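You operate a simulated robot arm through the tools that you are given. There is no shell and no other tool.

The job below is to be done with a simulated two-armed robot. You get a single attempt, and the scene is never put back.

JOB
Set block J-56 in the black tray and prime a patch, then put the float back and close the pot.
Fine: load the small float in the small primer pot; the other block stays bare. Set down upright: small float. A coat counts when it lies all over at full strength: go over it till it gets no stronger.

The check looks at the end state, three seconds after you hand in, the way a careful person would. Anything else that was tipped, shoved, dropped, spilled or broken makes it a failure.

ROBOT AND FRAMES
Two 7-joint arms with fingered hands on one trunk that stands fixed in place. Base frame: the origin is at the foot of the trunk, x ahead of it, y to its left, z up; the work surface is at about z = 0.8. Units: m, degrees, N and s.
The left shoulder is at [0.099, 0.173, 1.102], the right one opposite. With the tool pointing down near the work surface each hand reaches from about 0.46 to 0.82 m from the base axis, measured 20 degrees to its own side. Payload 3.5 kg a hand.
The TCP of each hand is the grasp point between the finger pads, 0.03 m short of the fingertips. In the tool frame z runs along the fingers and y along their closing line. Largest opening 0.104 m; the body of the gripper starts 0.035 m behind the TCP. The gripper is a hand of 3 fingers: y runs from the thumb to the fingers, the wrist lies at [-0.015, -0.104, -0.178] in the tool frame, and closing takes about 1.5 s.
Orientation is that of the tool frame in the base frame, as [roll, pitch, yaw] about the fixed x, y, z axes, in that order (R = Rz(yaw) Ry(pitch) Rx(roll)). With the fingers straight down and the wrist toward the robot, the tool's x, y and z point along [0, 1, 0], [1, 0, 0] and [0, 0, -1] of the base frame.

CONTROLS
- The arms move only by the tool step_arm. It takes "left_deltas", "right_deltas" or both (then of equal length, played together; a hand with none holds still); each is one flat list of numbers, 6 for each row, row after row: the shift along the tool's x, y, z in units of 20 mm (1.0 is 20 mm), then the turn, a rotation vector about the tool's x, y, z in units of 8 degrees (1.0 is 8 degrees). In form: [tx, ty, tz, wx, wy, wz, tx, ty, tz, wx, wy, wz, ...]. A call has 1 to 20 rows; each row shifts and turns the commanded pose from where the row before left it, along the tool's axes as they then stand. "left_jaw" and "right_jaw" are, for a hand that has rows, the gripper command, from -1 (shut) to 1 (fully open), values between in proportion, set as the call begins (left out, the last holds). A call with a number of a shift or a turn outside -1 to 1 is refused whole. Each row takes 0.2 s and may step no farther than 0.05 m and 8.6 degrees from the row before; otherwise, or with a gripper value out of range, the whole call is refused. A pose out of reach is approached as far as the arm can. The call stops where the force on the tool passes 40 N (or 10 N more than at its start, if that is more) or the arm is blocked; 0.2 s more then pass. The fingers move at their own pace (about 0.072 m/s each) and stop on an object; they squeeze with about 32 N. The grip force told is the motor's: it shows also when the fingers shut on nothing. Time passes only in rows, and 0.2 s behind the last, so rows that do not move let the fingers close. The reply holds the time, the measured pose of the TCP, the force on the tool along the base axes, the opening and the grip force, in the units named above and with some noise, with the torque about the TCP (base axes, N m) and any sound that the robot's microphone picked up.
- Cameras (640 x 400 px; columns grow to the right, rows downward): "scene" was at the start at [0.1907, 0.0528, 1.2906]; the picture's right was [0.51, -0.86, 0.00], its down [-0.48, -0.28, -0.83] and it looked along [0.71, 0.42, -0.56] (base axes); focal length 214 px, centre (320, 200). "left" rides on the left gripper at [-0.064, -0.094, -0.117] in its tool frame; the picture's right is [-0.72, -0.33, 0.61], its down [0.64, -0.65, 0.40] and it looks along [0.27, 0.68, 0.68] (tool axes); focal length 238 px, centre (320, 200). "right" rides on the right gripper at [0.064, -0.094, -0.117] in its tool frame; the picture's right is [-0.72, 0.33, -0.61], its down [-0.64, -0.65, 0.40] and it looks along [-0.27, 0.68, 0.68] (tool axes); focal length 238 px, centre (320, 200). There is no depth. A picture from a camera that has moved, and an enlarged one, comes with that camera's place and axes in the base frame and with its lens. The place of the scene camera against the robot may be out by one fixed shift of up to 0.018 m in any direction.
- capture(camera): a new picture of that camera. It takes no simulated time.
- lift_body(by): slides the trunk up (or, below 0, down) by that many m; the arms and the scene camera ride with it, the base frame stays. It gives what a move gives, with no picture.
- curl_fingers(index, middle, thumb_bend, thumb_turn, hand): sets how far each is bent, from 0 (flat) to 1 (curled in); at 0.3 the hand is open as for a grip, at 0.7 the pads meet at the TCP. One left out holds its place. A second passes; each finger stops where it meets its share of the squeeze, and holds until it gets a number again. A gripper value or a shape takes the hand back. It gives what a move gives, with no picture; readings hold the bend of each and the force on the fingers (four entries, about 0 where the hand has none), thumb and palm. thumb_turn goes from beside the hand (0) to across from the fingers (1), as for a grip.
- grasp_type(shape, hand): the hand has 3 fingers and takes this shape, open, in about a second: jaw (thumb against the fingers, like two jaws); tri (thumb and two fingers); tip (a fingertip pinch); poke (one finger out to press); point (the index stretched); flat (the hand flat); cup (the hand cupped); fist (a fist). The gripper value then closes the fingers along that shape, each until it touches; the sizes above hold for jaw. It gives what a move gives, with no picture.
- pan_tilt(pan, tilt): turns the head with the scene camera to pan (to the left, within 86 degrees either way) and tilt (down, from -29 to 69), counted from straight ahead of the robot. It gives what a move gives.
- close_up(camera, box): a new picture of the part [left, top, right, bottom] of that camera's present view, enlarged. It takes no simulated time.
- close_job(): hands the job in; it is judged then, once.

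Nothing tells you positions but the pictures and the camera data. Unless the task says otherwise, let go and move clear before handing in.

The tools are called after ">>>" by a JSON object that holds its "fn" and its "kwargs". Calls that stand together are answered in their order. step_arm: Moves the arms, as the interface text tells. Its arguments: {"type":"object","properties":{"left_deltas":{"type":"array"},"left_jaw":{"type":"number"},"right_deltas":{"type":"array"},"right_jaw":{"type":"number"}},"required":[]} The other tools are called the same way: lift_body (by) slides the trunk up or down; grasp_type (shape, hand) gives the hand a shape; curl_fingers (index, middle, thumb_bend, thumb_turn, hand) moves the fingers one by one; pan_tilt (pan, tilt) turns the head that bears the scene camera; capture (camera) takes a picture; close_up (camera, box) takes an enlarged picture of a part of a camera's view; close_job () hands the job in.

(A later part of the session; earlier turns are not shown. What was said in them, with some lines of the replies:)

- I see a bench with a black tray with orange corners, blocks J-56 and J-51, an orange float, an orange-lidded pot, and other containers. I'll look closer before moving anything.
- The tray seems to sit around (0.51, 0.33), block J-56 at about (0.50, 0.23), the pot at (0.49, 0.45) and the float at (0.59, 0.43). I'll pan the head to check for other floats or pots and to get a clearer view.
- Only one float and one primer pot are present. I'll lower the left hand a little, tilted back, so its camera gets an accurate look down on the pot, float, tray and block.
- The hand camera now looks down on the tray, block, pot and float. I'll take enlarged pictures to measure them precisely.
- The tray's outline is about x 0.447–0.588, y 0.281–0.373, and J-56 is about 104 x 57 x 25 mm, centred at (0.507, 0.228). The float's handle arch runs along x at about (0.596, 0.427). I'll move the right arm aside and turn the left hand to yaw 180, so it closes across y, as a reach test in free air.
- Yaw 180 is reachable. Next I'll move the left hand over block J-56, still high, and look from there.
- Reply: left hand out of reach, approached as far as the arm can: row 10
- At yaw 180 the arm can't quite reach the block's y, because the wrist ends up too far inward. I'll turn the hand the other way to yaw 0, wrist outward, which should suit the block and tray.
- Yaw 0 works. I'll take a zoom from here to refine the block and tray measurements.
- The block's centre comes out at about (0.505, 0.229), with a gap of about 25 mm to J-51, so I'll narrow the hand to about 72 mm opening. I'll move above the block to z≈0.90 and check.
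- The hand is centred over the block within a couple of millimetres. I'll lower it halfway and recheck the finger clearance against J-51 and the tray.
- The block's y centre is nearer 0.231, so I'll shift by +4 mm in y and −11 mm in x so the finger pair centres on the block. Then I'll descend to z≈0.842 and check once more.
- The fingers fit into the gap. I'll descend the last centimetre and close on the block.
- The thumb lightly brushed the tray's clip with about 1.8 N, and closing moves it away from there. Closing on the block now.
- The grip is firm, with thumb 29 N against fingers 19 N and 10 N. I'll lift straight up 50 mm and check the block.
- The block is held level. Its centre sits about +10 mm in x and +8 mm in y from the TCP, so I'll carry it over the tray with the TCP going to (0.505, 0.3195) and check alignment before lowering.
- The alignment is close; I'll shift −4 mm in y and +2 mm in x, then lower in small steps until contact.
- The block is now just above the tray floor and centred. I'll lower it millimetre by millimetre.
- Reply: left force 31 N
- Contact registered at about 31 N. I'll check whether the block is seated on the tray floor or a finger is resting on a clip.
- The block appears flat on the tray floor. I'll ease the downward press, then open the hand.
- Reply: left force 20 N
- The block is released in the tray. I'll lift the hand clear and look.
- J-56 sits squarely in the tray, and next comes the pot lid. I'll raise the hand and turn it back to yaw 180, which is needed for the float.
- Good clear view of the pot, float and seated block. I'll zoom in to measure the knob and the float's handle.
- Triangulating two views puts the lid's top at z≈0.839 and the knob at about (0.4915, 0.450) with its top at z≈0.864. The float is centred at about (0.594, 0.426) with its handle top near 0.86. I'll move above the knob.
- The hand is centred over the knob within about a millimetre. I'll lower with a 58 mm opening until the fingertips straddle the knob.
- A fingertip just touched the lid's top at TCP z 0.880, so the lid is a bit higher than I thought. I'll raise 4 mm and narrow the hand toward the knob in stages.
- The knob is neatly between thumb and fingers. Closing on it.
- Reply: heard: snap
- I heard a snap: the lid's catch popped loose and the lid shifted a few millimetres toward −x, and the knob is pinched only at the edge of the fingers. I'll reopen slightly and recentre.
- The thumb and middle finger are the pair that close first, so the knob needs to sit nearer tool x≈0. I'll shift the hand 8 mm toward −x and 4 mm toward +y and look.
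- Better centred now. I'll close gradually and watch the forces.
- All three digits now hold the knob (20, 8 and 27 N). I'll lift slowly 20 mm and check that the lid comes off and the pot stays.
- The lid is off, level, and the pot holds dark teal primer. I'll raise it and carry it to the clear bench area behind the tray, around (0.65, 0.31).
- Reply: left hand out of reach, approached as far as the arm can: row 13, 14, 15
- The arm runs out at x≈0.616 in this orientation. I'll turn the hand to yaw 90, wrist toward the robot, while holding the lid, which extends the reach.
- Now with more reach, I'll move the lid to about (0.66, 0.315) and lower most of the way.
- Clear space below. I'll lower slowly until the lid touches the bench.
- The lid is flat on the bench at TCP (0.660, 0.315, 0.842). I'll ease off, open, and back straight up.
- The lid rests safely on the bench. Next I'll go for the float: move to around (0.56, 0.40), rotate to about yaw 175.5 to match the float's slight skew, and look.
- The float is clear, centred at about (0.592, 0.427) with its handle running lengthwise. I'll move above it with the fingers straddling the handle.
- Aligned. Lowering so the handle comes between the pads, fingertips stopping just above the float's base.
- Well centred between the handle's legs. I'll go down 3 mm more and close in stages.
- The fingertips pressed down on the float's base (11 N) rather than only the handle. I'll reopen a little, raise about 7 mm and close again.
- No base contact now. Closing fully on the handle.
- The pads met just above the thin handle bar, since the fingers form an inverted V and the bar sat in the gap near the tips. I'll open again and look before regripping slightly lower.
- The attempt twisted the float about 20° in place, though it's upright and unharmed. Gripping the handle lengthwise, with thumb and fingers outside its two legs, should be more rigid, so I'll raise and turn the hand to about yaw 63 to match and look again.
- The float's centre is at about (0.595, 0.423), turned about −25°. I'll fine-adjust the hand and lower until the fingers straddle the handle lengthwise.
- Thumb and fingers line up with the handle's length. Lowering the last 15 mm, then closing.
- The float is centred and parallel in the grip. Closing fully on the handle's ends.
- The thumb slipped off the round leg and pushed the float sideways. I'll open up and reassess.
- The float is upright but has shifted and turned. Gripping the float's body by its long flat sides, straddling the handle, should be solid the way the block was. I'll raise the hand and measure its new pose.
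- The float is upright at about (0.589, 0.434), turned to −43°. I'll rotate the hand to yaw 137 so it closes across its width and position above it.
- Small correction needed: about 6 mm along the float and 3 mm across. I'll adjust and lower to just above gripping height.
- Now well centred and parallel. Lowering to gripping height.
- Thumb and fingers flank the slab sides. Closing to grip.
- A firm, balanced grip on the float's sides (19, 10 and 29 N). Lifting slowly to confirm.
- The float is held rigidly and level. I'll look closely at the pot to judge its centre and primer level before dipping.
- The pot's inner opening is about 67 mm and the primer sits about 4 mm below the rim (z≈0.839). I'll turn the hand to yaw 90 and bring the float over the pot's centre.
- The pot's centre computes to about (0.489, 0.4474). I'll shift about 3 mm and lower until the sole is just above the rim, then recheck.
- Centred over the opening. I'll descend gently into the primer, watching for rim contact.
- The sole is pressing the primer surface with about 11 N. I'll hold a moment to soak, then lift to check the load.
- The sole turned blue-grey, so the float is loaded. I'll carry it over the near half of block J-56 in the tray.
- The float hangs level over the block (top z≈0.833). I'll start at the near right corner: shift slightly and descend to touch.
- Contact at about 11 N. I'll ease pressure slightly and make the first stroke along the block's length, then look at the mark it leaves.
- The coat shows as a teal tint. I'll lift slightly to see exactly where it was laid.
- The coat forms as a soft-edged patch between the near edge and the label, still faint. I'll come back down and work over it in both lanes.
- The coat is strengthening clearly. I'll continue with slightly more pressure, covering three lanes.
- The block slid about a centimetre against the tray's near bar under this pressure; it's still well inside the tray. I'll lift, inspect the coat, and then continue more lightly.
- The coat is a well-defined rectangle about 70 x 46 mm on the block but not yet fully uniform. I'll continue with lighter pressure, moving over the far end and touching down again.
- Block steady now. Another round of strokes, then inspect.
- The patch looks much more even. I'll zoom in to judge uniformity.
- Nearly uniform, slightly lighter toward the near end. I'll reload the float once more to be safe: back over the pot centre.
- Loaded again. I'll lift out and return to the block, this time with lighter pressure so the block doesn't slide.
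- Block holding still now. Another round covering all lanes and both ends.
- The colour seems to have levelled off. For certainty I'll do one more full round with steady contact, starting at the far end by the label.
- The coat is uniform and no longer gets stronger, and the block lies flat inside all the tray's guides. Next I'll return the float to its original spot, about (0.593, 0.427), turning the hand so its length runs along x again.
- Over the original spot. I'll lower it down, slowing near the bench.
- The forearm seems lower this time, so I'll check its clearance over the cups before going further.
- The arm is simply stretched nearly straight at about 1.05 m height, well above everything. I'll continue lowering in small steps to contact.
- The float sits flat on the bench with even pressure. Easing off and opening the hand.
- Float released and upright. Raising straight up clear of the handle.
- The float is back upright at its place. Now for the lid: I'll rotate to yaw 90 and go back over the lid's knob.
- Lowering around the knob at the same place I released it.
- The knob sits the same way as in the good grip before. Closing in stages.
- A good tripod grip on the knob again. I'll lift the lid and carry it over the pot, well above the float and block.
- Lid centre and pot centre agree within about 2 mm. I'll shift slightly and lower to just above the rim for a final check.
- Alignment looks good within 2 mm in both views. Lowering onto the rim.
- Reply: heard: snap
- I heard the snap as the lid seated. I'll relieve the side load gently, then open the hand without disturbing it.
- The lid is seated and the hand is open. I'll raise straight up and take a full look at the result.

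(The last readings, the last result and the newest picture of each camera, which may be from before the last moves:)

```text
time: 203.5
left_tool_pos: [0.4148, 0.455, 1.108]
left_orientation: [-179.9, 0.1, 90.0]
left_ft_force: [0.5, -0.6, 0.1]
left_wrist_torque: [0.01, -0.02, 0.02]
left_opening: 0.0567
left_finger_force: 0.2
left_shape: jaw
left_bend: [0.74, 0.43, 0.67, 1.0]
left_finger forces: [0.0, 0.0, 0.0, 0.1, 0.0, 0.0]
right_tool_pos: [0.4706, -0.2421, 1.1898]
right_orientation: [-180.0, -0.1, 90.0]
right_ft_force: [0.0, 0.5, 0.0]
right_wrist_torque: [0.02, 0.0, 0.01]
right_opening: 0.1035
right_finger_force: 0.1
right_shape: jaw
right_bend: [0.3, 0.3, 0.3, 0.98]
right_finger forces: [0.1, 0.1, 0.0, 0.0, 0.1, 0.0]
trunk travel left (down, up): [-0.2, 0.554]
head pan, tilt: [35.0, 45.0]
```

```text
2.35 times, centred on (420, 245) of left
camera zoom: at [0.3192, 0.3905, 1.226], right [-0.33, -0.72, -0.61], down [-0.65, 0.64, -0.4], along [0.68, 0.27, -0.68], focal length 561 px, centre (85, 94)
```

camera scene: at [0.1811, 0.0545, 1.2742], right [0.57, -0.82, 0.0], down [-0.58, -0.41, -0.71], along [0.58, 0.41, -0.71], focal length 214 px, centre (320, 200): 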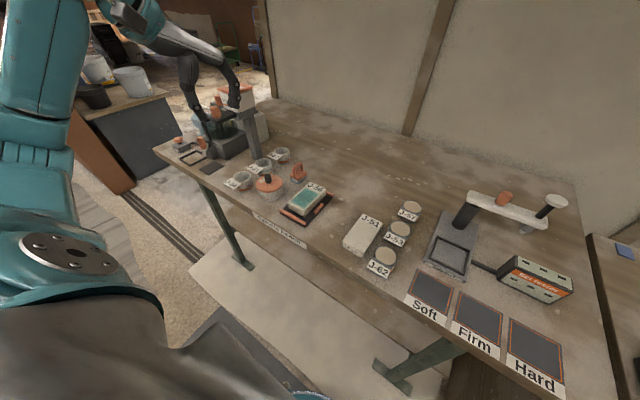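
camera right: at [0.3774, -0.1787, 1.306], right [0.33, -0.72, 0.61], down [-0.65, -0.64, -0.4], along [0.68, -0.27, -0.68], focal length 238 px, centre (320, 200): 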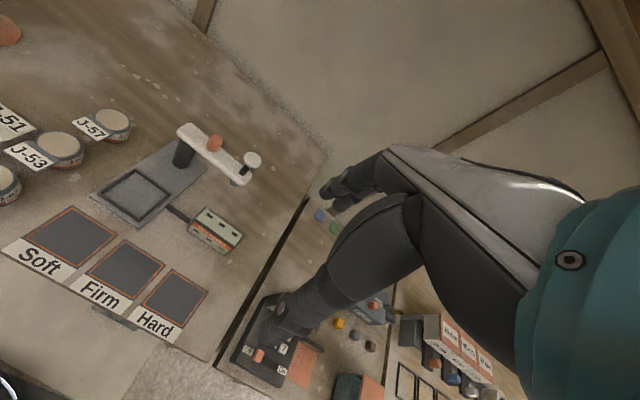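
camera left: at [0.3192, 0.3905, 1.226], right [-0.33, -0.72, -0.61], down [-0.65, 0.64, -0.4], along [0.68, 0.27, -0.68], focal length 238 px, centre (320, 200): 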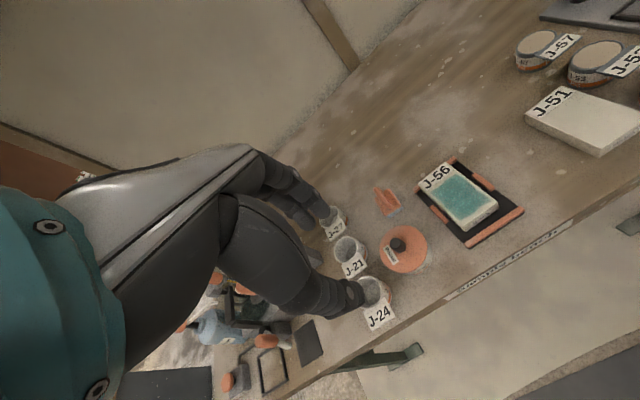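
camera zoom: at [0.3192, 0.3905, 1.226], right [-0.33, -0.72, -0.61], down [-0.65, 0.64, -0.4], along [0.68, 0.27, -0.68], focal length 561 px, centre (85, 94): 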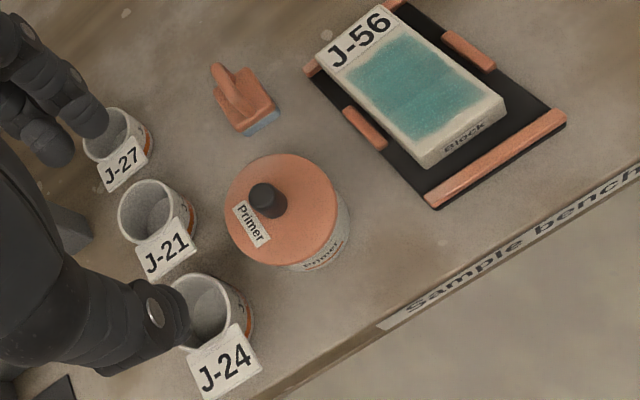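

Everything appears in order. I'll inspect the coat, the lid and the float closely before handing in.

>>> {"fn": "close_up", "kwargs": {"camera": "scene", "box": [285, 175, 335, 215]}}

>>> {"fn": "close_up", "kwargs": {"camera": "left", "box": [410, 155, 510, 240]}}

>>> {"fn": "close_up", "kwargs": {"camera": "scene", "box": [250, 160, 310, 205]}}

>>> {"fn": "close_up", "kwargs": {"camera": "left", "box": [360, 180, 450, 280]}}

```text
10.00 times, centred on (310, 195) of scene
camera zoom: at [0.1811, 0.0545, 1.2742], right [0.57, -0.82, 0.0], down [-0.58, -0.41, -0.71], along [0.58, 0.41, -0.71], focal length 2145 px, centre (420, 250)
```

zoom: 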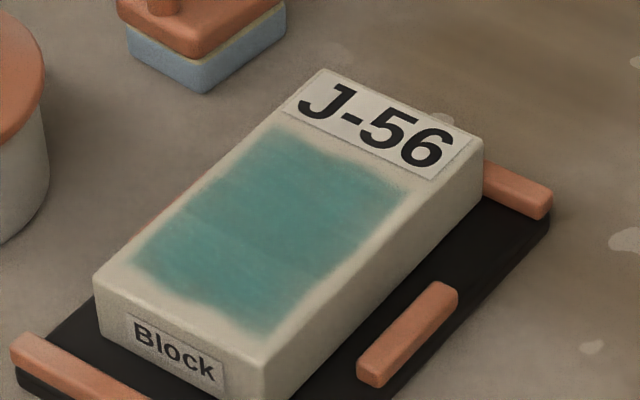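

```text
4.71 times, centred on (460, 198) of left
camera zoom: at [0.3192, 0.3905, 1.226], right [-0.33, -0.72, -0.61], down [-0.65, 0.64, -0.4], along [0.68, 0.27, -0.68], focal length 1122 px, centre (-339, 212)
```

zoom: 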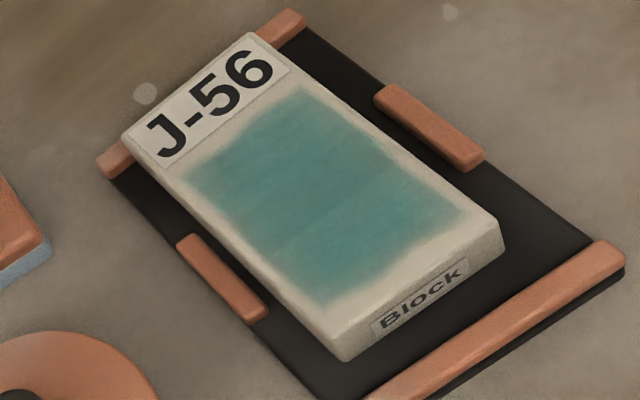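

```text
8.89 times, centred on (280, 182) of scene
camera zoom: at [0.1811, 0.0545, 1.2742], right [0.57, -0.82, 0.0], down [-0.58, -0.41, -0.71], along [0.58, 0.41, -0.71], focal length 1906 px, centre (676, 356)
```

zoom: 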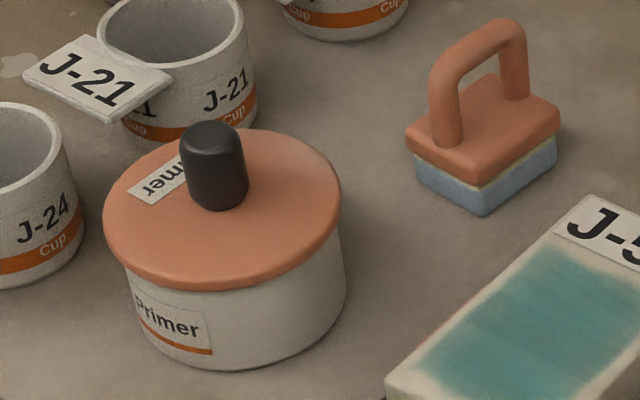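

```text
4.00 times, centred on (405, 230) of left
camera zoom: at [0.3192, 0.3905, 1.226], right [-0.33, -0.72, -0.61], down [-0.65, 0.64, -0.4], along [0.68, 0.27, -0.68], focal length 953 px, centre (-20, 80)
```

zoom: 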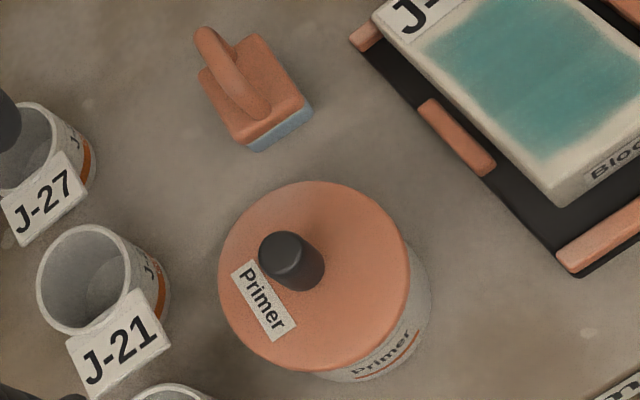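

All checks agree: the lid is seated on the pot, the float stands upright at its place, J-56 sits flat in the tray with an even coat, and J-51 is bare. The cups, tray and pot sit exactly where they were, so I'll raise the hand a little further clear before handing in.

>>> {"fn": "step_arm", "kwargs": {"left_deltas": [0, -0.2, -1, 0, 0, 0, 0, -0.2, -1, 0, 0, 0, 0, -0.2, -1, 0, 0, 0, 0, -0.2, -1, 0, 0, 0, 0, -0.2, -1, 0, 0, 0, 0, 0, 0, 0, 0, 0, 0, 0, 0, 0, 0, 0, 0, 0, 0, 0, 0, 0]}}

>>> {"fn": "capture", "kwargs": {"camera": "scene"}}

```text
time: 205.3
left_tool_pos: [0.3942, 0.4544, 1.2076]
left_orientation: [-179.9, 0.0, 89.9]
left_ft_force: [-0.3, 0.4, 0.2]
left_wrist_torque: [0.01, -0.03, -0.01]
left_opening: 0.0568
left_finger_force: 0.0
left_shape: jaw
left_bend: [0.74, 0.43, 0.67, 1.0]
left_finger forces: [0.0, 0.0, 0.0, 0.0, 0.0, 0.1]
right_tool_pos: [0.4716, -0.2424, 1.189]
right_orientation: [180.0, 0.0, 90.0]
right_ft_force: [-0.1, -0.4, -0.2]
right_wrist_torque: [0.04, 0.04, -0.01]
right_opening: 0.1035
right_finger_force: 0.1
right_shape: jaw
right_bend: [0.3, 0.3, 0.3, 0.98]
right_finger forces: [0.0, 0.1, 0.1, 0.0, 0.1, 0.0]
trunk travel left (down, up): [-0.2, 0.554]
head pan, tilt: [35.0, 45.0]
```

```text
taken
camera scene: at [0.181, 0.0545, 1.2743], right [0.57, -0.82, 0.0], down [-0.58, -0.41, -0.71], along [0.58, 0.41, -0.71], focal length 214 px, centre (320, 200)
```

scene: 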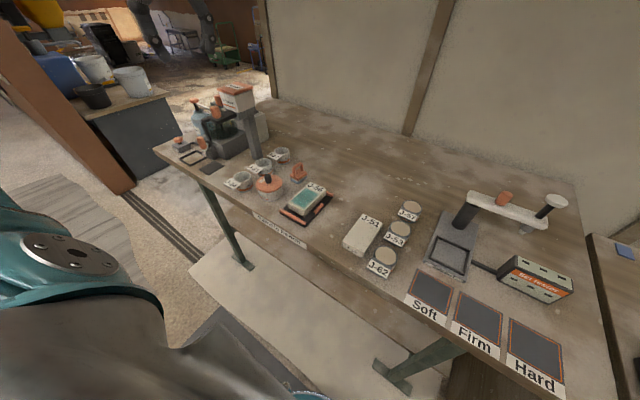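

The hand is clear and the bench is in its final state: J-56 primed in the tray, float upright at its place, pot closed, everything else undisturbed. Handing in.

>>> {"fn": "close_job", "kwargs": {}}

```text
The job is handed in.
```

Block J-56 is in the black tray with a primed patch, the float is back upright at its spot, and the pot is closed. I handed the job in and got no verdict back.

- **Coat:** The patch between the block's near edge and its label looked even. Further passes, including after a second dip, did not make it visibly darker. I judged this by eye from the camera pictures.
- **Block:** It slid about a centimetre inside the tray during priming. It still lies flat within the tray's guides.
- **Float:** My first two attempts to grip the handle failed and twisted and shoved the float on the bench, but it stayed upright. I then held it by its sides, and it ended close to its original position and angle.
- **Pot:** I set the lid on the bench while priming. It snapped shut when I put it back on the pot.
- **Everything else:** J-51 is bare. J-51, the cups, the tray and the pot line up with the early pictures.
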